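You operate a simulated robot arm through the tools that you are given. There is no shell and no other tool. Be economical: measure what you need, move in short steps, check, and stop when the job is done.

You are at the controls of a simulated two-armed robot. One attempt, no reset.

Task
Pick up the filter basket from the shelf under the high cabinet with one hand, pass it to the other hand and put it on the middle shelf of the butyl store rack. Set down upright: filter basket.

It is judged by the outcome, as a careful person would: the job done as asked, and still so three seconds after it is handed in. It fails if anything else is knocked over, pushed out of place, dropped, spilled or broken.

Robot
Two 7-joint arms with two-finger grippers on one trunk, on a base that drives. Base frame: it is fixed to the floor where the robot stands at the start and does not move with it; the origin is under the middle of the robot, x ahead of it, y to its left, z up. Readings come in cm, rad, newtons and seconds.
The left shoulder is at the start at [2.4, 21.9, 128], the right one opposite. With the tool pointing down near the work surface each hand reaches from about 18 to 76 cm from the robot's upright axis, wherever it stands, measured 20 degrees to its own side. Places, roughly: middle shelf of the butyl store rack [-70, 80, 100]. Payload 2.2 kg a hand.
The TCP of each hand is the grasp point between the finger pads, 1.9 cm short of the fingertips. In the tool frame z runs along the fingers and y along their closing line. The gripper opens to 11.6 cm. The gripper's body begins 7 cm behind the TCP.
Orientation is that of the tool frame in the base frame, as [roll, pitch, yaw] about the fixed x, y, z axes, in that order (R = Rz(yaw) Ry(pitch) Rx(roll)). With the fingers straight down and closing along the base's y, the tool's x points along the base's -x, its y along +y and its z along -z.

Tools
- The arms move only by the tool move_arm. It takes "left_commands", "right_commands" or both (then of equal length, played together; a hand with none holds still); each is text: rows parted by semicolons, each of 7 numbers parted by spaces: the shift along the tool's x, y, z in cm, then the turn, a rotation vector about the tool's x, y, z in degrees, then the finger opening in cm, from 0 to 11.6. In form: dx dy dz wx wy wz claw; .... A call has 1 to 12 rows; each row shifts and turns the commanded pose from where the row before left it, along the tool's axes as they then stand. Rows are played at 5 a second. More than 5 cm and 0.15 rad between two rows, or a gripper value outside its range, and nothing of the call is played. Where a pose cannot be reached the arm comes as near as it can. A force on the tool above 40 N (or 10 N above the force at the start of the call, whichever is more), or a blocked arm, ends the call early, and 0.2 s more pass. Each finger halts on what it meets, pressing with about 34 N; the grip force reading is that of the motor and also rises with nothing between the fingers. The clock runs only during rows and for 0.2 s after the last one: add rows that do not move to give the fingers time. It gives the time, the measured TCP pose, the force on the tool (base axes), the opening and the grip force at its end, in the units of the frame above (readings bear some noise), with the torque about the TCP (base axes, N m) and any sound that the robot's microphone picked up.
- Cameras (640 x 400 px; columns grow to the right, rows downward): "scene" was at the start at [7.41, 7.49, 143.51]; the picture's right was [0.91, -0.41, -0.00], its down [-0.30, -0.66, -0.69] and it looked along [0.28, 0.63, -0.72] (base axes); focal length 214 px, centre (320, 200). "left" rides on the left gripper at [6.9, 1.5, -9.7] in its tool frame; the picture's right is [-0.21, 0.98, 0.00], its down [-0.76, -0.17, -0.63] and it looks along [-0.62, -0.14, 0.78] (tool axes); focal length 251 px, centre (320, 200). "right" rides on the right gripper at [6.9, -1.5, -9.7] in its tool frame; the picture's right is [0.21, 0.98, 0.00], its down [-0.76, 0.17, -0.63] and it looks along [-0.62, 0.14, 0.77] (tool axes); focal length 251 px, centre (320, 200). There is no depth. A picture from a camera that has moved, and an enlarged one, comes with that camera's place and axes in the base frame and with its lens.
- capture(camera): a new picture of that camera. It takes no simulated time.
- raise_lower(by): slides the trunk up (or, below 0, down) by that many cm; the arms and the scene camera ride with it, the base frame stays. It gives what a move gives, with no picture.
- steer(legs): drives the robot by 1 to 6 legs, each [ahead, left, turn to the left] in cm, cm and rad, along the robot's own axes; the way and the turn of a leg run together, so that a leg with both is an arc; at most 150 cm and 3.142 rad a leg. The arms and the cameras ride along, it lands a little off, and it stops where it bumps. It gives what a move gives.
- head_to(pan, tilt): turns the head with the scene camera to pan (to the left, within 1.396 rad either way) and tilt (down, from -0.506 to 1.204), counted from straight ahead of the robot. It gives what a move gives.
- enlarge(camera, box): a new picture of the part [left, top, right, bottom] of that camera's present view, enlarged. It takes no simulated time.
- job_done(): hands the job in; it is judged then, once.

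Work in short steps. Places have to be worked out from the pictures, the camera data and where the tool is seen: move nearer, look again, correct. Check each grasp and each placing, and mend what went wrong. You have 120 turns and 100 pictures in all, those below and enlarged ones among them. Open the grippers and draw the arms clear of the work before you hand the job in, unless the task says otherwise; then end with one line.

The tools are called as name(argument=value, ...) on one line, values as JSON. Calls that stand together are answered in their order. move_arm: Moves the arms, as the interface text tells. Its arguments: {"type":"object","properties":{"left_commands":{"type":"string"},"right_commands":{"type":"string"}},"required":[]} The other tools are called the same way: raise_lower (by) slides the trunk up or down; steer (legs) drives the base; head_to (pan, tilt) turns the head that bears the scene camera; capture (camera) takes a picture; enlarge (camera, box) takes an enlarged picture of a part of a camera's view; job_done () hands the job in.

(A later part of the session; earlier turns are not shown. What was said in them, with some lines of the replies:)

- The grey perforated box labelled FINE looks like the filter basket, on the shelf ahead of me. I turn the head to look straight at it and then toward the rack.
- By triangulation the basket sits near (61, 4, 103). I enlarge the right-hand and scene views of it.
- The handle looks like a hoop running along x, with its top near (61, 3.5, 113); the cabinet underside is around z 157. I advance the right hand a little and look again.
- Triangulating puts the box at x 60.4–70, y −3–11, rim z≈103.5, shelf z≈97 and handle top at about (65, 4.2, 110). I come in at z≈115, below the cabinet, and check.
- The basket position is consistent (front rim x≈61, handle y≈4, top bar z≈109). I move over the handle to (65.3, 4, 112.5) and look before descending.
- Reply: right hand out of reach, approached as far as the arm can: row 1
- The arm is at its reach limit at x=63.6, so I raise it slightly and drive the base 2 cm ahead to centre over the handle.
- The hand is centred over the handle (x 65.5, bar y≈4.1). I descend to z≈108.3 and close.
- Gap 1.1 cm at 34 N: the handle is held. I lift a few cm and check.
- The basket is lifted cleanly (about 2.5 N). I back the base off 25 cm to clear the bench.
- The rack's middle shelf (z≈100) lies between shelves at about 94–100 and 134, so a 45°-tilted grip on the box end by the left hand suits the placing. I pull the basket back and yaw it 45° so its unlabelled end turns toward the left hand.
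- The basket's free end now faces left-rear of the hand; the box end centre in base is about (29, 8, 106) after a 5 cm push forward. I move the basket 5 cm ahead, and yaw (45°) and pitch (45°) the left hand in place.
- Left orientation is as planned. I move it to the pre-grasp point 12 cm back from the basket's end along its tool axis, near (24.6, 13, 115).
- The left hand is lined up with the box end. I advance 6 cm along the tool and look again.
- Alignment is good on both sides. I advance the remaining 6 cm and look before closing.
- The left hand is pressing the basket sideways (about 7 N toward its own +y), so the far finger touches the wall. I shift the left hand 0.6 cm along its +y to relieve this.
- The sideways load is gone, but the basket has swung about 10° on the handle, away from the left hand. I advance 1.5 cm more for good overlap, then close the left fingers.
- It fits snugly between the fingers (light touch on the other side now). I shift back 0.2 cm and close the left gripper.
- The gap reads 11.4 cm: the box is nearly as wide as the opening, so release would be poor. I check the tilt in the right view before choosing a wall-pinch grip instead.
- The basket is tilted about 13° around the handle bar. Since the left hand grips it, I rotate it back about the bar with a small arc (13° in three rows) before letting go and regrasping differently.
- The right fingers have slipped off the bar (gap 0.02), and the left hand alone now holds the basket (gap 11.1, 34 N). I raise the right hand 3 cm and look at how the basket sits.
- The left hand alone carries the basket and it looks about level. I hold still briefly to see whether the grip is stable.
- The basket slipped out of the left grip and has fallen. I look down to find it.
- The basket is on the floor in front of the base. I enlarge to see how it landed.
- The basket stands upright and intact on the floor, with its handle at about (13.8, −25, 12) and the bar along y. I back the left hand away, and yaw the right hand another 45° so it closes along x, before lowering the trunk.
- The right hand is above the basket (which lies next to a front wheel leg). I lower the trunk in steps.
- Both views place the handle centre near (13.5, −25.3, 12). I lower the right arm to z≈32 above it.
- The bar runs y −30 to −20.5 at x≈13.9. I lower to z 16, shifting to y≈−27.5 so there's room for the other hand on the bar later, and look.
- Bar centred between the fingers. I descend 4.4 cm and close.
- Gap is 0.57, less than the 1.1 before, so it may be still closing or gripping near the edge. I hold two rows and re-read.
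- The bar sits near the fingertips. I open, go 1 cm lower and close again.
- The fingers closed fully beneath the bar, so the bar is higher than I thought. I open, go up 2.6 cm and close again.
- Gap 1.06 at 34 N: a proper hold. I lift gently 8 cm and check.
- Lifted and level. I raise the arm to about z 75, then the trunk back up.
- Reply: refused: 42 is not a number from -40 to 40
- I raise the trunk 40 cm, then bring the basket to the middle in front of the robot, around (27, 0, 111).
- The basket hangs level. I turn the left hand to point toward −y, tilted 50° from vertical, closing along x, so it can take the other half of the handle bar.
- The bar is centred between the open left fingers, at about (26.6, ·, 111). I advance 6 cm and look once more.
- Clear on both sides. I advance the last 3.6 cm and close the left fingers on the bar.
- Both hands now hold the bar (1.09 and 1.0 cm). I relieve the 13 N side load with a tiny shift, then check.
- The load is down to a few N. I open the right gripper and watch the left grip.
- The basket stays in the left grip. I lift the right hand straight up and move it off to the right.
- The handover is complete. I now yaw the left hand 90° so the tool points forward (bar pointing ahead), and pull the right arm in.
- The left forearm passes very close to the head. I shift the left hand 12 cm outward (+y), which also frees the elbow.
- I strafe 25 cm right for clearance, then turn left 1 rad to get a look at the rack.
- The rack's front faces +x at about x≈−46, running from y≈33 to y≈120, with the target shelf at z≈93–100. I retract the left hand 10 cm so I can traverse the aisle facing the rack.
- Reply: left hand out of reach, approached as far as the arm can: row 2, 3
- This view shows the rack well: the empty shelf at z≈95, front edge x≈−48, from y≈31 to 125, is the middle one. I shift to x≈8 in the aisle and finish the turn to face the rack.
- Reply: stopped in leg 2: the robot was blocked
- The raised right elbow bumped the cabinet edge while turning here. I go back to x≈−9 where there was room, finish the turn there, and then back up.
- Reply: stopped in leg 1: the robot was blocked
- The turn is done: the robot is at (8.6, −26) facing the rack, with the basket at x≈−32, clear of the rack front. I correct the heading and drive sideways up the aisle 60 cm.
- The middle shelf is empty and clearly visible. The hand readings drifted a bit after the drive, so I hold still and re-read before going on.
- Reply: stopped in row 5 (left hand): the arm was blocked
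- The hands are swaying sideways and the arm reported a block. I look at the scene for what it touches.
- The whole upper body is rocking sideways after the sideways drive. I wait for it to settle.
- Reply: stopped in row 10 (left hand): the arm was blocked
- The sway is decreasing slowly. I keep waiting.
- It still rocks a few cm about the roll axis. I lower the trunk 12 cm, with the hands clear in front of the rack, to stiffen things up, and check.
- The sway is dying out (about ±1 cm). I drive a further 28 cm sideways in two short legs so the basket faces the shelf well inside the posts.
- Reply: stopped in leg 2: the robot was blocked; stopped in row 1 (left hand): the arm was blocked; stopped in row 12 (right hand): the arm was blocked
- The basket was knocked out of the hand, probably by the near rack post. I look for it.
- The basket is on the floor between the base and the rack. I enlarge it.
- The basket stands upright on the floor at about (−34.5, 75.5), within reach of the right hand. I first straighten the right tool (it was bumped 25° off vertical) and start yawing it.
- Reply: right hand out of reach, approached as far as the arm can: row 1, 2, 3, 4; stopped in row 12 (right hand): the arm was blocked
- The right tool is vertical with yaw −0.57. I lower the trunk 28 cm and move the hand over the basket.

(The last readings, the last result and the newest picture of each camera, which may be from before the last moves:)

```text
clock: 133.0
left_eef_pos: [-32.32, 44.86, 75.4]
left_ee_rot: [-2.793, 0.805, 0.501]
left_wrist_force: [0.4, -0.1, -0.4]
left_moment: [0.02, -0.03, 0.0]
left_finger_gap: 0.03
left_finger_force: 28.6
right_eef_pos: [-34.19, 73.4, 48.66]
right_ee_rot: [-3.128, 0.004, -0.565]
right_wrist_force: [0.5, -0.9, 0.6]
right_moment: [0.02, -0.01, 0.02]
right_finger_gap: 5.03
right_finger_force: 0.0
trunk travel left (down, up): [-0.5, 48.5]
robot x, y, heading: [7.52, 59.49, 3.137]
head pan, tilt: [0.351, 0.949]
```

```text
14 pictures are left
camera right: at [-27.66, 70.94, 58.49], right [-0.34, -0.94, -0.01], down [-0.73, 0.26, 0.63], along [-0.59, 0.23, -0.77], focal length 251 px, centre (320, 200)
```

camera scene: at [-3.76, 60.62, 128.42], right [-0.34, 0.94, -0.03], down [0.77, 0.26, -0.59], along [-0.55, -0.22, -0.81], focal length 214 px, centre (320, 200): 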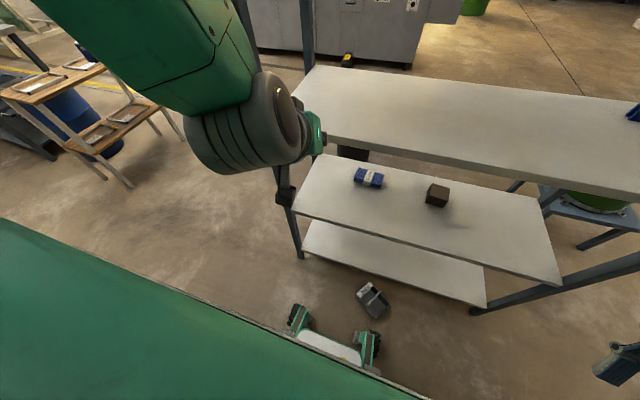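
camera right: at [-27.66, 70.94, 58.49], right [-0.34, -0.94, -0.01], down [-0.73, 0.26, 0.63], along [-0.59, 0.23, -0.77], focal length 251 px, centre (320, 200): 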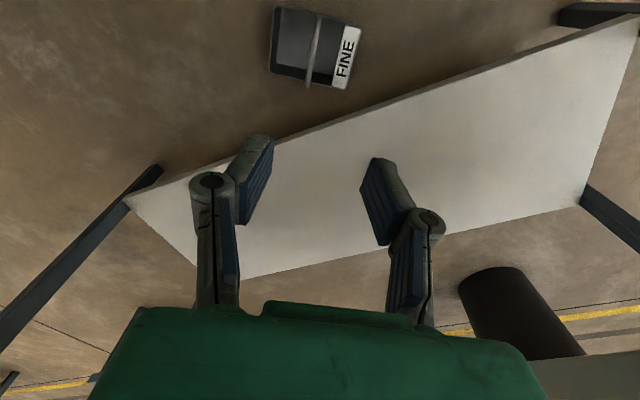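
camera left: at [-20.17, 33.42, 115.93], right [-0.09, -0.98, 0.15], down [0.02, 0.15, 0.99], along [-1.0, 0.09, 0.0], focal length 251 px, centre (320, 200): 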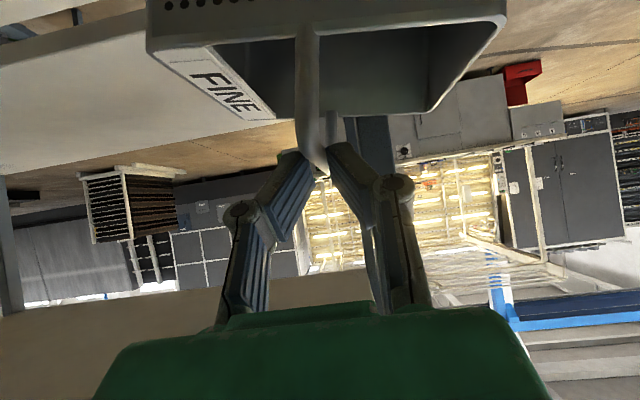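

The bar runs from (−29.4, 72.6) to (−38.2, 77.7). Since the left hand must do the placing, I'll pick it up with the left: I move the right hand back out and drive 28 cm to the right so that the basket is in front of the left arm.

move_arm(right_commands="0 0 -4 0 0 0 5; 0 0 -4 0 0 0 5; 0 -4 -2 0 0 0 5; 0 -4 -2 0 0 0 5; 0 -4 -2 0 0 0 5; 0 -4 -2 0 0 0 5; 0 -4 0 0 0 0 5; 0 -4 0 0 0 0 5; 0 0 0 0 0 0 5")

steer(legs=[[0, -14, 0], [0, -14, 0]])

move_arm(left_commands="0 0 0 0 0 0 5; 0 0 0 0 0 0 5; 0 0 0 0 0 0 5; 0 0 0 0 0 0 5; 0 0 0 0 0 0 5; 0 0 0 0 0 0 5; 0 0 0 0 0 0 5; 0 0 0 0 0 0 5; 0 0 0 0 0 0 5; 0 0 0 0 0 0 5; 0 0 0 0 0 0 5; 0 0 0 0 0 0 5")

capture(camera="scene")

```text
clock: 135.0
left_eef_pos: [-32.34, 45.42, 75.58]
left_ee_rot: [-2.8, 0.809, 0.49]
left_wrist_force: [0.0, -0.8, -0.2]
left_moment: [-0.03, 0.03, 0.0]
left_finger_gap: 0.0
left_finger_force: 28.6
right_eef_pos: [-21.8, 94.19, 64.93]
right_ee_rot: [-3.133, -0.002, -0.565]
right_wrist_force: [-0.8, -0.4, 0.4]
right_moment: [-0.02, -0.04, 0.02]
right_finger_gap: 4.97
right_finger_force: 0.0
trunk travel left (down, up): [-0.5, 48.5]
robot x, y, heading: [7.57, 59.32, 3.139]
head pan, tilt: [0.351, 0.949]
```

```text
clock: 137.3
left_eef_pos: [-31.8, 74.61, 75.36]
left_ee_rot: [-2.825, 0.806, 0.47]
left_wrist_force: [-0.9, 1.0, -0.1]
left_moment: [-0.07, -0.03, 0.11]
left_finger_gap: 0.02
left_finger_force: 28.7
right_eef_pos: [-21.55, 123.4, 64.49]
right_ee_rot: [-3.14, -0.007, -0.567]
right_wrist_force: [-0.3, 0.2, 0.9]
right_moment: [-0.04, 0.03, -0.02]
right_finger_gap: 5.01
right_finger_force: 0.0
trunk travel left (down, up): [-0.5, 48.5]
robot x, y, heading: [7.4, 88.35, 3.137]
head pan, tilt: [0.351, 0.949]
```

```text
clock: 139.9
left_eef_pos: [-32.05, 74.99, 75.79]
left_ee_rot: [-2.817, 0.815, 0.477]
left_wrist_force: [0.3, 0.7, 0.1]
left_moment: [-0.01, -0.02, 0.04]
left_finger_gap: 4.99
left_finger_force: 0.0
right_eef_pos: [-21.47, 123.72, 64.54]
right_ee_rot: [3.141, -0.006, -0.568]
right_wrist_force: [0.1, 0.0, -0.6]
right_moment: [0.04, 0.01, -0.02]
right_finger_gap: 5.0
right_finger_force: 0.0
trunk travel left (down, up): [-0.5, 48.5]
robot x, y, heading: [7.33, 88.22, 3.137]
head pan, tilt: [0.351, 0.949]
```

```text
13 pictures are left
camera scene: at [-3.73, 86.51, 100.41], right [-0.34, 0.94, -0.01], down [0.77, 0.27, -0.58], along [-0.55, -0.2, -0.81], focal length 214 px, centre (320, 200)
```

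scene: 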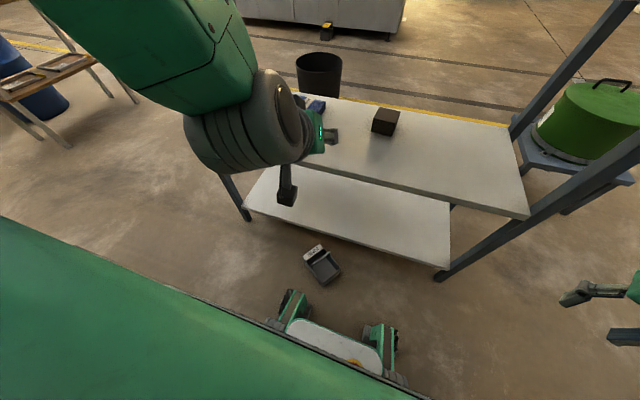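

Stable now, and the basket is right below the left hand. I back the base 5 cm for wheel clearance and reorient the left hand to point along the handle bar (yaw −0.52, tilted 38° from vertical).

steer(legs=[[-5, 0, 0]])

move_arm(left_commands="0 0 0 -6.2 0 0 5; 0 0 0 -6.2 0 0 5; 0 0 0 -6.2 0 0 5; 0 0 0 5.22 0 4.92 5; 0 0 0 5.22 0 4.92 5; 0 0 0 5.22 0 4.92 5; 0 0 0 5.22 0 4.92 5; 0 0 0 5.22 0 4.92 5; 0 0 0 5.22 0 4.92 5; 0 0 0 5.22 0 4.92 5; 0 0 0 5.22 0 4.92 5; 0 0 0 0 8.5 0 5")

move_arm(left_commands="0 0 0 0 0 0 5; 0 0 0 0 0 0 5")

```text
clock: 140.8
left_eef_pos: [-26.7, 73.88, 75.39]
left_ee_rot: [-2.811, 0.808, 0.484]
left_wrist_force: [0.0, -0.7, -0.4]
left_moment: [0.04, 0.06, -0.07]
left_finger_gap: 4.98
left_finger_force: 0.1
right_eef_pos: [-16.49, 122.79, 65.0]
right_ee_rot: [-3.133, 0.0, -0.565]
right_wrist_force: [0.4, 0.0, 0.0]
right_moment: [0.02, 0.03, 0.04]
right_finger_gap: 5.02
right_finger_force: 0.1
trunk travel left (down, up): [-0.5, 48.5]
robot x, y, heading: [12.28, 87.94, 3.135]
head pan, tilt: [0.351, 0.949]
```

```text
clock: 143.4
left_eef_pos: [-28.91, 75.78, 75.98]
left_ee_rot: [-3.138, 0.665, -0.52]
left_wrist_force: [-0.3, 0.6, 0.5]
left_moment: [-0.01, 0.01, -0.03]
left_finger_gap: 4.98
left_finger_force: 0.1
left hand out of reach, approached as far as the arm can: row 7, 8, 9
right_eef_pos: [-16.33, 123.05, 64.75]
right_ee_rot: [-3.141, -0.002, -0.567]
right_wrist_force: [0.0, 0.1, -0.2]
right_moment: [-0.02, -0.02, 0.04]
right_finger_gap: 5.0
right_finger_force: 0.1
trunk travel left (down, up): [-0.5, 48.5]
robot x, y, heading: [12.65, 87.94, 3.137]
head pan, tilt: [0.351, 0.949]
```

```text
clock: 144.0
left_eef_pos: [-28.99, 75.43, 75.92]
left_ee_rot: [-3.136, 0.664, -0.522]
left_wrist_force: [-0.1, 0.1, 0.5]
left_moment: [0.01, -0.01, -0.01]
left_finger_gap: 5.01
left_finger_force: 0.0
right_eef_pos: [-16.51, 123.03, 64.93]
right_ee_rot: [-3.139, -0.002, -0.57]
right_wrist_force: [-0.5, -0.2, -0.5]
right_moment: [-0.01, 0.01, -0.01]
right_finger_gap: 5.03
right_finger_force: 0.1
trunk travel left (down, up): [-0.5, 48.5]
robot x, y, heading: [12.67, 87.81, 3.135]
head pan, tilt: [0.351, 0.949]
```

Orientation reached exactly. I lower the left hand to about (−32.5, 74.3, 33) and look.

move_arm(left_commands="2.45 0.27 3.53 0 0 0 5; 2.45 0.27 3.53 0 0 0 5; 2.45 0.27 3.53 0 0 0 5; 2.45 0.27 3.53 0 0 0 5; 2.45 0.27 3.53 0 0 0 5; 2.45 0.27 3.53 0 0 0 5; 2.45 0.27 3.53 0 0 0 5; 2.45 0.27 3.53 0 0 0 5; 2.45 0.27 3.53 0 0 0 5; 2.45 0.27 3.53 0 0 0 5; 0 0 0 0 0 0 5; 0 0 0 0 0 0 5")

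capture(camera="left")

```text
clock: 146.6
left_eef_pos: [-32.29, 74.9, 32.84]
left_ee_rot: [-3.14, 0.663, -0.52]
left_wrist_force: [-0.3, -0.3, -0.2]
left_moment: [0.01, -0.04, -0.01]
left_finger_gap: 5.0
left_finger_force: 0.1
right_eef_pos: [-16.33, 123.01, 64.77]
right_ee_rot: [-3.14, -0.004, -0.567]
right_wrist_force: [-0.3, -0.1, -0.2]
right_moment: [-0.03, -0.01, -0.01]
right_finger_gap: 4.97
right_finger_force: 0.0
trunk travel left (down, up): [-0.5, 48.5]
robot x, y, heading: [12.24, 87.81, 3.141]
head pan, tilt: [0.351, 0.949]
```

```text
12 pictures are left
camera left: at [-23.18, 67.92, 36.43], right [-0.63, -0.76, 0.13], down [-0.1, 0.24, 0.97], along [-0.77, 0.6, -0.23], focal length 251 px, centre (320, 200)
```

left: 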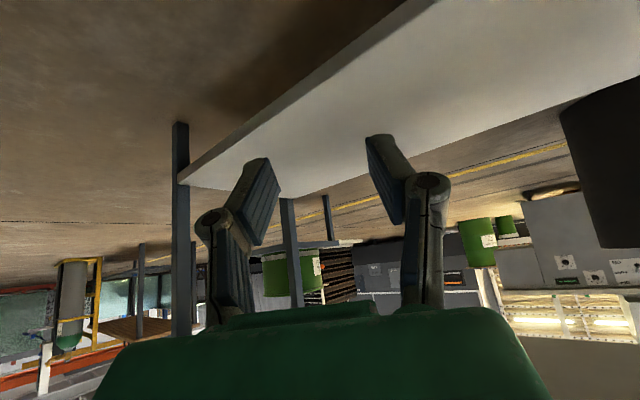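

The basket is below the left camera's view, so I check with the scene camera.

head_to(pan=0.3, tilt=1.1)

enlarge(camera="scene", box=[220, 130, 400, 290])

```text
clock: 147.3
left_eef_pos: [-32.37, 74.81, 32.93]
left_ee_rot: [-3.139, 0.666, -0.518]
left_wrist_force: [0.4, -0.5, -0.7]
left_moment: [0.01, 0.0, -0.01]
left_finger_gap: 5.02
left_finger_force: 0.1
right_eef_pos: [-16.47, 123.13, 64.78]
right_ee_rot: [-3.141, -0.003, -0.568]
right_wrist_force: [-1.3, -0.2, 0.1]
right_moment: [0.03, 0.01, -0.02]
right_finger_gap: 5.02
right_finger_force: 0.1
trunk travel left (down, up): [-0.5, 48.5]
robot x, y, heading: [12.58, 88.26, 3.136]
head pan, tilt: [0.3, 1.1]
```

```text
2.50 times, centred on (310, 210) of scene
camera zoom: at [1.96, 86.12, 99.37], right [-0.29, 0.96, 0.0], down [0.85, 0.26, -0.45], along [-0.43, -0.13, -0.89], focal length 536 px, centre (345, 175)
```

zoom: 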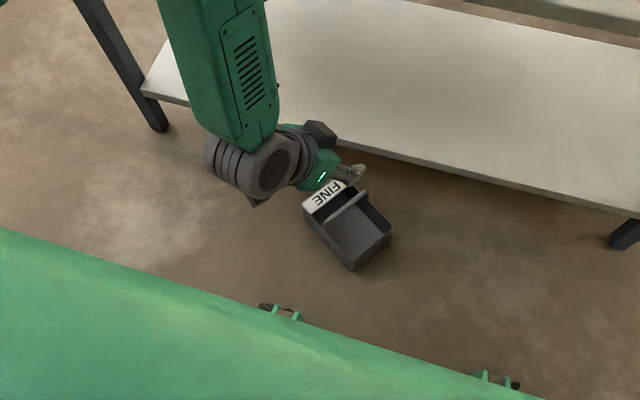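

The bar position is confirmed (centre (−33.7, 75.1)). I lower to z≈17.5 and check with the left camera.

move_arm(left_commands="2.4 0.12 3 0 0 0 5; 2.4 0.12 3 0 0 0 5; 2.4 0.12 3 0 0 0 5; 2.4 0.12 3 0 0 0 5; 0 0 0 0 0 0 5; 0 0 0 0 0 0 5")

capture(camera="left")

```text
clock: 148.7
left_eef_pos: [-32.55, 74.32, 17.55]
left_ee_rot: [-3.137, 0.665, -0.518]
left_wrist_force: [0.2, 0.1, 0.4]
left_moment: [-0.03, -0.01, 0.05]
left_finger_gap: 4.98
left_finger_force: 0.1
right_eef_pos: [-16.55, 123.17, 64.95]
right_ee_rot: [-3.139, -0.002, -0.567]
right_wrist_force: [-0.1, 0.7, 1.4]
right_moment: [-0.01, 0.01, 0.01]
right_finger_gap: 4.98
right_finger_force: 0.0
trunk travel left (down, up): [-0.5, 48.5]
robot x, y, heading: [12.18, 87.94, 3.136]
head pan, tilt: [0.3, 1.1]
```

```text
10 pictures are left
camera left: at [-23.47, 67.28, 21.03], right [-0.63, -0.76, 0.13], down [-0.1, 0.24, 0.96], along [-0.77, 0.6, -0.23], focal length 251 px, centre (320, 200)
```

left: 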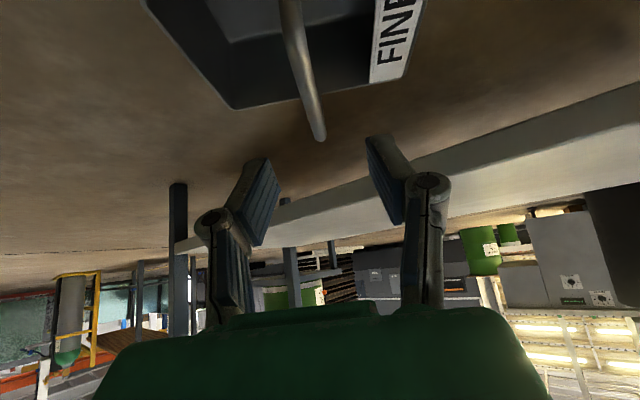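

The bar is centred between the fingers. I go down the last 4.2 cm and close.

move_arm(left_commands="1.3 0 1.65 0 0 0 5; 1.3 0 1.65 0 0 0 5; 0 0 0 0 0 0 5; 0 0 0 0 0 0 2.5; 0 0 0 0 0 0 0; 0 0 0 0 0 0 0; 0 0 0 0 0 0 0; 0 0 0 0 0 0 0")

```text
clock: 150.5
left_eef_pos: [-32.56, 74.05, 13.29]
left_ee_rot: [-3.137, 0.664, -0.52]
left_wrist_force: [-0.1, 0.5, -0.3]
left_moment: [-0.03, -0.01, -0.05]
left_finger_gap: 1.06
left_finger_force: 34.0
right_eef_pos: [-16.58, 122.99, 64.75]
right_ee_rot: [-3.138, -0.004, -0.566]
right_wrist_force: [0.2, 0.1, 0.0]
right_moment: [-0.02, -0.01, 0.02]
right_finger_gap: 5.0
right_finger_force: 0.1
trunk travel left (down, up): [-0.5, 48.5]
robot x, y, heading: [12.34, 87.86, 3.137]
head pan, tilt: [0.3, 1.1]
```

Firm hold (1.06 cm, 34 N). I lift, pulling slightly toward the robot to stay clear of the rack's lower shelves.

move_arm(left_commands="-1.85 0 -2.36 0 0 0 0; -1.85 0 -2.36 0 0 0 0; 0.47 -1.25 -2.9 0 0 0 0; 0.47 -1.25 -2.9 0 0 0 0; -2.71 0 -3.46 0 0 0 0; -2.71 0 -3.46 0 0 0 0; -2.71 0 -3.46 0 0 0 0; -2.71 0 -3.46 0 0 0 0; -2.71 0 -3.46 0 0 0 0; -2.71 0 -3.46 0 0 0 0; -2.71 0 -3.46 0 0 0 0; 0 0 0 0 0 0 0")

head_to(pan=0.2, tilt=0.75)

capture(camera="scene")

```text
clock: 153.1
left_eef_pos: [-27.53, 74.0, 54.12]
left_ee_rot: [-3.137, 0.666, -0.518]
left_wrist_force: [0.6, 0.1, -3.9]
left_moment: [-0.01, -0.09, 0.01]
left_finger_gap: 1.06
left_finger_force: 33.6
right_eef_pos: [-16.43, 123.1, 64.72]
right_ee_rot: [-3.14, -0.004, -0.568]
right_wrist_force: [0.4, -0.2, 0.5]
right_moment: [0.0, -0.01, -0.01]
right_finger_gap: 4.99
right_finger_force: 0.1
trunk travel left (down, up): [-0.5, 48.5]
robot x, y, heading: [12.08, 87.83, 3.139]
head pan, tilt: [0.3, 1.1]
```

```text
clock: 154.0
left_eef_pos: [-27.48, 74.18, 54.05]
left_ee_rot: [-3.136, 0.665, -0.522]
left_wrist_force: [0.6, 0.6, -2.5]
left_moment: [0.01, -0.03, 0.03]
left_finger_gap: 1.08
left_finger_force: 34.1
right_eef_pos: [-16.41, 123.18, 64.88]
right_ee_rot: [-3.139, -0.004, -0.567]
right_wrist_force: [0.4, 0.2, -0.1]
right_moment: [0.04, -0.01, -0.02]
right_finger_gap: 4.99
right_finger_force: 0.0
trunk travel left (down, up): [-0.5, 48.5]
robot x, y, heading: [12.48, 87.75, 3.136]
head pan, tilt: [0.201, 0.75]
```

```text
9 pictures are left
camera scene: at [-0.13, 86.34, 101.92], right [-0.19, 0.98, 0.0], down [0.67, 0.13, -0.73], along [-0.71, -0.14, -0.68], focal length 214 px, centre (320, 200)
```

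scene: 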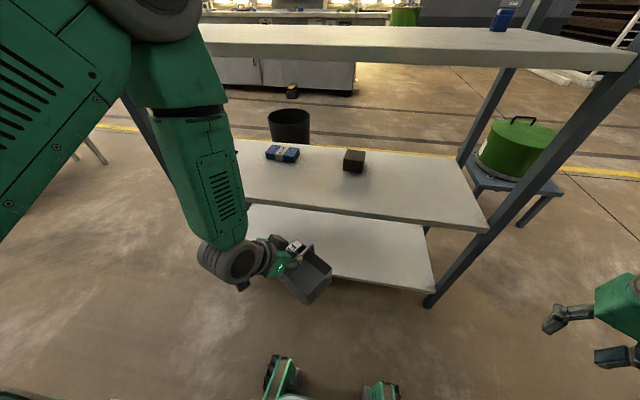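

The basket is securely held and level. Shelf top is about z 95–96 with its front edge at x≈−46. I raise the trunk 30 cm, then raise the arm and square up the basket's yaw.

raise_lower(by=30)

move_arm(left_commands="-2.4 0 -3.1 0 0 0 0; -2.4 0 -3.1 0 0 0 0; -2.4 0 -3.1 0 0 0 0; -2.4 0 -3.1 0 0 0 0; -2.4 0 -3.1 0 0 0 0; -2.4 0 -3.1 0 0 0 0; -2.4 0 -3.1 0 0 0 0; -2.4 0 -3.1 0 0 0 0; 0 0 0 0 0 0 0")

move_arm(left_commands="0 0 0 -4.6 0 -5.87 0; 0 0 0 -4.6 0 -5.87 0; 0 0 0 -4.6 0 -5.87 0; 0 0 0 -4.6 0 -5.87 0; 0 0 0 0 0 0 0")

move_arm(left_commands="0 0 0 0 0 0 0; 0 0 0 0 0 0 0")

```text
clock: 157.0
left_eef_pos: [-27.6, 74.09, 83.98]
left_ee_rot: [-3.136, 0.667, -0.52]
left_wrist_force: [0.6, 0.2, -3.5]
left_moment: [-0.03, -0.06, -0.02]
left_finger_gap: 1.07
left_finger_force: 34.4
right_eef_pos: [-16.49, 123.07, 94.83]
right_ee_rot: [-3.14, -0.004, -0.567]
right_wrist_force: [0.4, -0.2, 1.4]
right_moment: [0.0, 0.01, -0.03]
right_finger_gap: 5.03
right_finger_force: 0.1
trunk travel left (down, up): [-30.5, 18.5]
robot x, y, heading: [12.64, 87.91, 3.137]
head pan, tilt: [0.201, 0.75]
```

```text
clock: 159.0
left_eef_pos: [-27.31, 73.58, 115.49]
left_ee_rot: [-3.136, 0.668, -0.523]
left_wrist_force: [0.6, -0.2, -2.2]
left_moment: [-0.03, -0.05, 0.0]
left_finger_gap: 1.11
left_finger_force: 33.8
left hand out of reach, approached as far as the arm can: row 7
right_eef_pos: [-16.48, 122.67, 94.92]
right_ee_rot: [-3.137, 0.001, -0.568]
right_wrist_force: [-0.3, 0.1, -0.1]
right_moment: [0.0, 0.01, -0.03]
right_finger_gap: 5.01
right_finger_force: 0.2
trunk travel left (down, up): [-30.5, 18.5]
robot x, y, heading: [12.18, 87.78, 3.133]
head pan, tilt: [0.201, 0.75]
```

```text
clock: 160.2
left_eef_pos: [-27.44, 73.94, 115.36]
left_ee_rot: [-3.139, 0.665, 0.002]
left_wrist_force: [0.0, -0.7, -2.4]
left_moment: [0.01, -0.08, 0.03]
left_finger_gap: 1.1
left_finger_force: 34.0
right_eef_pos: [-16.39, 123.09, 94.69]
right_ee_rot: [-3.139, -0.003, -0.567]
right_wrist_force: [-0.6, 1.0, 0.2]
right_moment: [0.0, 0.01, 0.0]
right_finger_gap: 5.02
right_finger_force: 0.1
trunk travel left (down, up): [-30.5, 18.5]
robot x, y, heading: [12.47, 88.2, 3.13]
head pan, tilt: [0.201, 0.75]
```

```text
clock: 160.8
left_eef_pos: [-27.42, 74.07, 115.4]
left_ee_rot: [-3.135, 0.662, 0.0]
left_wrist_force: [0.2, -0.6, -3.0]
left_moment: [0.01, -0.11, 0.03]
left_finger_gap: 1.06
left_finger_force: 33.6
right_eef_pos: [-16.35, 122.98, 94.85]
right_ee_rot: [-3.139, -0.003, -0.568]
right_wrist_force: [0.3, -0.7, 0.0]
right_moment: [0.04, 0.02, 0.0]
right_finger_gap: 5.0
right_finger_force: 0.1
trunk travel left (down, up): [-30.5, 18.5]
robot x, y, heading: [12.4, 88.08, 3.143]
head pan, tilt: [0.201, 0.75]
```

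Stable, level and squared up at (−27.4, 74, 115.4). I take a look at the shelf relative to the basket.

head_to(pan=0.1, tilt=0.5)

capture(camera="scene")

capture(camera="left")

```text
clock: 161.5
left_eef_pos: [-27.5, 73.85, 115.33]
left_ee_rot: [-3.137, 0.663, 0.0]
left_wrist_force: [-0.5, 0.1, -3.5]
left_moment: [0.0, -0.07, -0.02]
left_finger_gap: 1.05
left_finger_force: 34.5
right_eef_pos: [-16.49, 123.06, 94.9]
right_ee_rot: [-3.14, -0.004, -0.569]
right_wrist_force: [0.5, 0.7, 0.6]
right_moment: [0.0, -0.03, 0.02]
right_finger_gap: 5.0
right_finger_force: 0.1
trunk travel left (down, up): [-30.5, 18.5]
robot x, y, heading: [12.41, 88.23, 3.137]
head pan, tilt: [0.099, 0.499]
```

```text
8 pictures are left
camera scene: at [-1.08, 87.05, 134.12], right [-0.09, 1.0, 0.0], down [0.48, 0.04, -0.88], along [-0.87, -0.08, -0.48], focal length 214 px, centre (320, 200)
```

scene: 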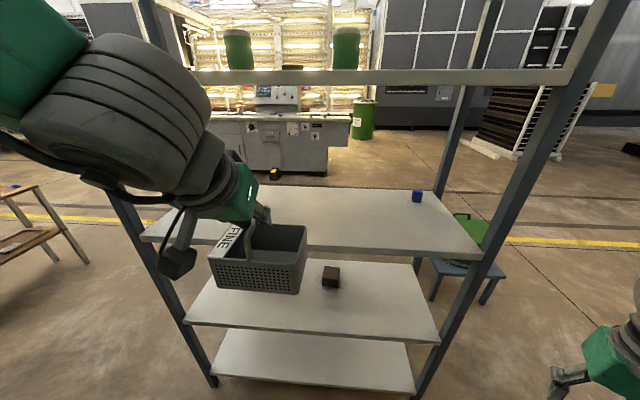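

```text
7 pictures are left
camera left: at [-16.06, 72.38, 118.89], right [-0.17, -0.98, 0.13], down [-0.21, 0.16, 0.96], along [-0.96, 0.14, -0.23], focal length 251 px, centre (320, 200)
```

left: 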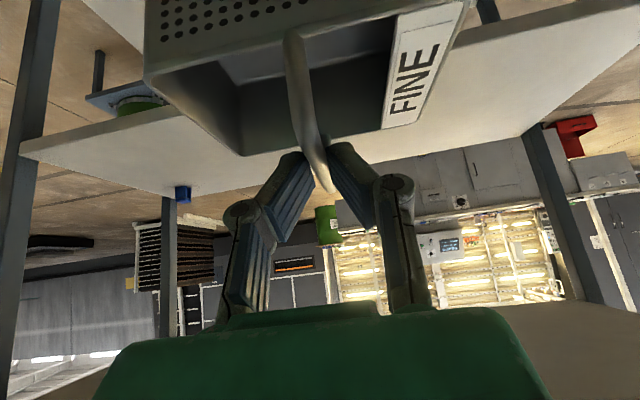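

Shelf: z≈95.5, x from −44.5 to −82; the shelf above has its underside at ≈134. I lower to z≈112 (bottom 3 cm over the shelf) and extend in to x≈−45 as a first part.

move_arm(left_commands="1 0 1.3 0 0 0 0; 1 0 1.3 0 0 0 0; -2.3 0 1.8 0 0 0 0; -2.3 0 1.8 0 0 0 0; -2.3 0 1.8 0 0 0 0; -2.3 0 1.8 0 0 0 0; -2.3 0 1.8 0 0 0 0; -2.3 0 1.8 0 0 0 0; 0 0 0 0 0 0 0; 0 0 0 0 0 0 0")

capture(camera="scene")

```text
clock: 163.7
left_eef_pos: [-44.94, 73.72, 112.09]
left_ee_rot: [-3.136, 0.663, -0.001]
left_wrist_force: [-0.8, 0.5, -3.3]
left_moment: [0.0, -0.08, 0.0]
left_finger_gap: 1.07
left_finger_force: 33.3
right_eef_pos: [-16.39, 123.22, 94.82]
right_ee_rot: [-3.138, -0.004, -0.567]
right_wrist_force: [1.3, 0.2, 0.0]
right_moment: [0.01, 0.02, 0.02]
right_finger_gap: 5.01
right_finger_force: 0.0
trunk travel left (down, up): [-30.5, 18.5]
robot x, y, heading: [12.2, 87.93, 3.136]
head pan, tilt: [0.099, 0.499]
```

```text
6 pictures are left
camera scene: at [-1.23, 87.05, 134.12], right [-0.09, 1.0, 0.0], down [0.48, 0.04, -0.88], along [-0.87, -0.08, -0.48], focal length 214 px, centre (320, 200)
```

scene: 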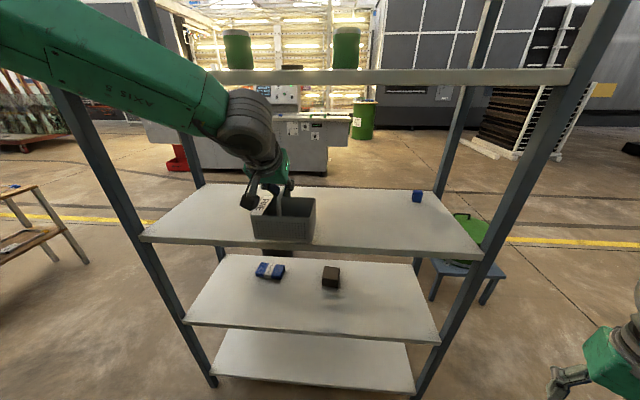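

Clear so far. I lower 1.3 cm more and extend another 7 cm inward, to x≈−52.

move_arm(left_commands="0.8 0 1.02 0 0 0 0; -1.84 0 1.44 0 0 0 0; -1.84 0 1.44 0 0 0 0; -1.84 0 1.44 0 0 0 0; 0 0 0 0 0 0 0; 0 0 0 0 0 0 0")

enlarge(camera="scene", box=[180, 50, 380, 270])

```text
clock: 165.1
left_eef_pos: [-52.18, 73.83, 110.79]
left_ee_rot: [-3.137, 0.663, 0.0]
left_wrist_force: [0.1, -0.1, -3.8]
left_moment: [0.04, -0.06, 0.03]
left_finger_gap: 1.08
left_finger_force: 34.3
right_eef_pos: [-16.46, 123.04, 94.77]
right_ee_rot: [-3.139, -0.005, -0.568]
right_wrist_force: [0.0, -0.3, -0.4]
right_moment: [0.0, -0.01, -0.02]
right_finger_gap: 4.98
right_finger_force: 0.0
trunk travel left (down, up): [-30.5, 18.5]
robot x, y, heading: [12.57, 88.14, 3.137]
head pan, tilt: [0.099, 0.499]
```

```text
1.82 times, centred on (280, 160) of scene
camera zoom: at [-1.26, 87.05, 134.11], right [-0.09, 1.0, 0.0], down [0.48, 0.04, -0.88], along [-0.87, -0.08, -0.48], focal length 390 px, centre (393, 273)
```

zoom: 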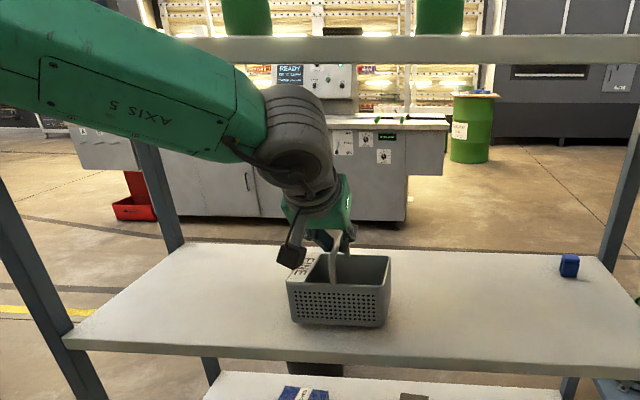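

The basket is over the shelf, a few cm in from the edge. I lower it gently by 2 cm and read the force.

move_arm(left_commands="0.31 0 0.39 0 0 0 0; 0.31 0 0.39 0 0 0 0; 0.31 0 0.39 0 0 0 0; 0.25 0 0.31 0 0 0 0; 0 0 0 0 0 0 0")

```text
clock: 166.3
left_eef_pos: [-51.91, 73.99, 109.45]
left_ee_rot: [-3.135, 0.672, 0.002]
left_wrist_force: [-3.6, -1.1, 25.3]
left_moment: [-0.02, -0.43, -0.04]
left_finger_gap: 1.08
left_finger_force: 34.0
right_eef_pos: [-16.31, 123.08, 94.93]
right_ee_rot: [-3.139, -0.001, -0.568]
right_wrist_force: [-0.1, 0.2, 0.4]
right_moment: [0.01, -0.02, 0.03]
right_finger_gap: 4.99
right_finger_force: 0.2
trunk travel left (down, up): [-30.5, 18.5]
robot x, y, heading: [12.44, 87.98, 3.135]
head pan, tilt: [0.099, 0.499]
```

Contact with the shelf at z≈109.4 (25 N up). I ease up 0.4 cm to relieve the load, then open the fingers.

move_arm(left_commands="-0.25 0 -0.33 0 0 0 0; 0 0 0 0 0 0 0")

enlarge(camera="scene", box=[220, 140, 360, 250])

```text
clock: 166.9
left_eef_pos: [-52.02, 74.01, 109.28]
left_ee_rot: [-3.137, 0.665, -0.001]
left_wrist_force: [-6.7, 0.1, 15.4]
left_moment: [0.01, 0.93, -0.02]
left_finger_gap: 1.07
left_finger_force: 34.4
right_eef_pos: [-16.45, 123.08, 94.79]
right_ee_rot: [-3.141, -0.002, -0.568]
right_wrist_force: [0.7, 0.4, 0.5]
right_moment: [0.0, 0.02, 0.02]
right_finger_gap: 4.99
right_finger_force: 0.1
trunk travel left (down, up): [-30.5, 18.5]
robot x, y, heading: [12.29, 88.04, 3.138]
head pan, tilt: [0.099, 0.499]
```

```text
3.64 times, centred on (290, 195) of scene
camera zoom: at [-1.07, 87.15, 134.14], right [-0.09, 1.0, 0.0], down [0.48, 0.04, -0.88], along [-0.87, -0.08, -0.48], focal length 780 px, centre (429, 218)
```

zoom: 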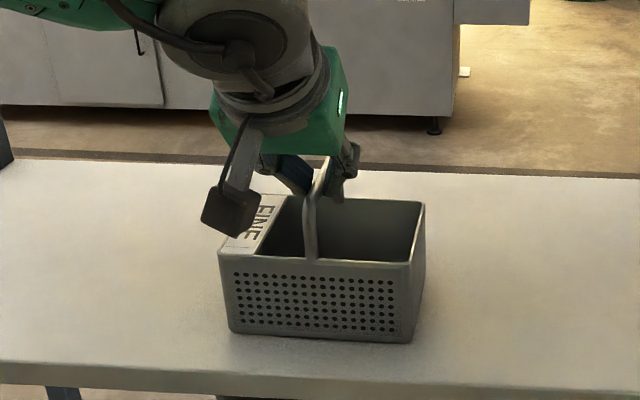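

The basket sits flat on the shelf, inside the edge. I ease 0.2 cm more and open the fingers.

move_arm(left_commands="-0.12 0 -0.16 0 0 0 0; 0 0 0 0 0 0 1.5; 0 0 0 0 0 0 3; 0 0 0 0 0 0 5; 0 0 0 0 0 0 5; 0 0 0 0 0 0 5")

```text
clock: 168.3
left_eef_pos: [-51.99, 73.96, 109.45]
left_ee_rot: [-3.137, 0.662, -0.001]
left_wrist_force: [-0.6, -0.4, 0.2]
left_moment: [0.02, -0.01, 0.0]
left_finger_gap: 5.0
left_finger_force: 0.1
right_eef_pos: [-16.41, 123.05, 94.76]
right_ee_rot: [-3.139, -0.003, -0.568]
right_wrist_force: [-0.4, -1.0, -0.6]
right_moment: [-0.03, 0.02, -0.01]
right_finger_gap: 4.99
right_finger_force: 0.0
trunk travel left (down, up): [-30.5, 18.5]
robot x, y, heading: [12.55, 87.64, 3.135]
head pan, tilt: [0.099, 0.499]
```

Released with no forces. I draw the hand back, up slightly and straight out of the rack.

move_arm(left_commands="0 0 -1 0 0 0 5; 0 0 -1 0 0 0 5; 2.36 0 -1.85 0 0 0 5; 3.15 0 -2.46 0 0 0 5; 3.15 0 -2.46 0 0 0 5; 3.15 0 -2.46 0 0 0 5; 3.15 0 -2.46 0 0 0 5; 3.15 0 -2.46 0 0 0 5; 0 0 0 0 0 0 5")

capture(camera="scene")

```text
clock: 170.3
left_eef_pos: [-27.8, 73.84, 110.92]
left_ee_rot: [-3.138, 0.661, 0.0]
left_wrist_force: [-0.5, 0.6, -0.1]
left_moment: [-0.02, -0.03, 0.0]
left_finger_gap: 4.99
left_finger_force: 0.1
right_eef_pos: [-16.49, 123.07, 94.68]
right_ee_rot: [-3.137, -0.004, -0.568]
right_wrist_force: [0.8, -0.6, 0.0]
right_moment: [0.03, -0.02, -0.03]
right_finger_gap: 4.99
right_finger_force: 0.0
trunk travel left (down, up): [-30.5, 18.5]
robot x, y, heading: [12.52, 88.14, 3.14]
head pan, tilt: [0.099, 0.499]
```

```text
3 pictures are left
camera scene: at [-1.15, 87.09, 134.12], right [-0.09, 1.0, 0.0], down [0.48, 0.04, -0.88], along [-0.87, -0.08, -0.48], focal length 214 px, centre (320, 200)
```

scene: 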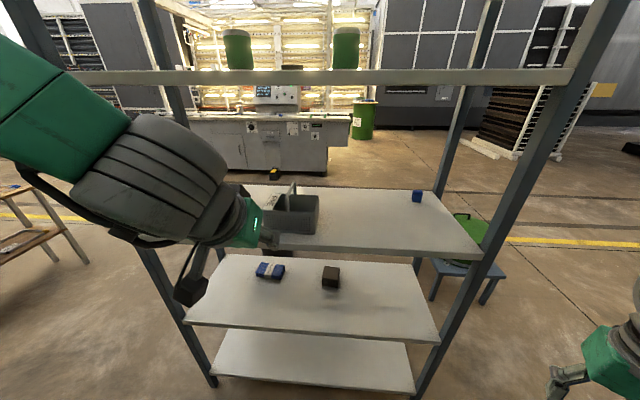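

The basket stands upright and still on the middle shelf. Both hands are open and clear of the rack, so I hand the job in.

job_done()

```text
The job is handed in.
```

The filter basket is upright on the middle shelf of the butyl store rack, placed by the left hand after the right hand passed it over. It fell to the floor twice on the way: once during a first, failed handover, and once after the good handover, while driving in front of the rack. Both times it landed upright. The right elbow also bumped the high cabinet, and I saw nothing else displaced.
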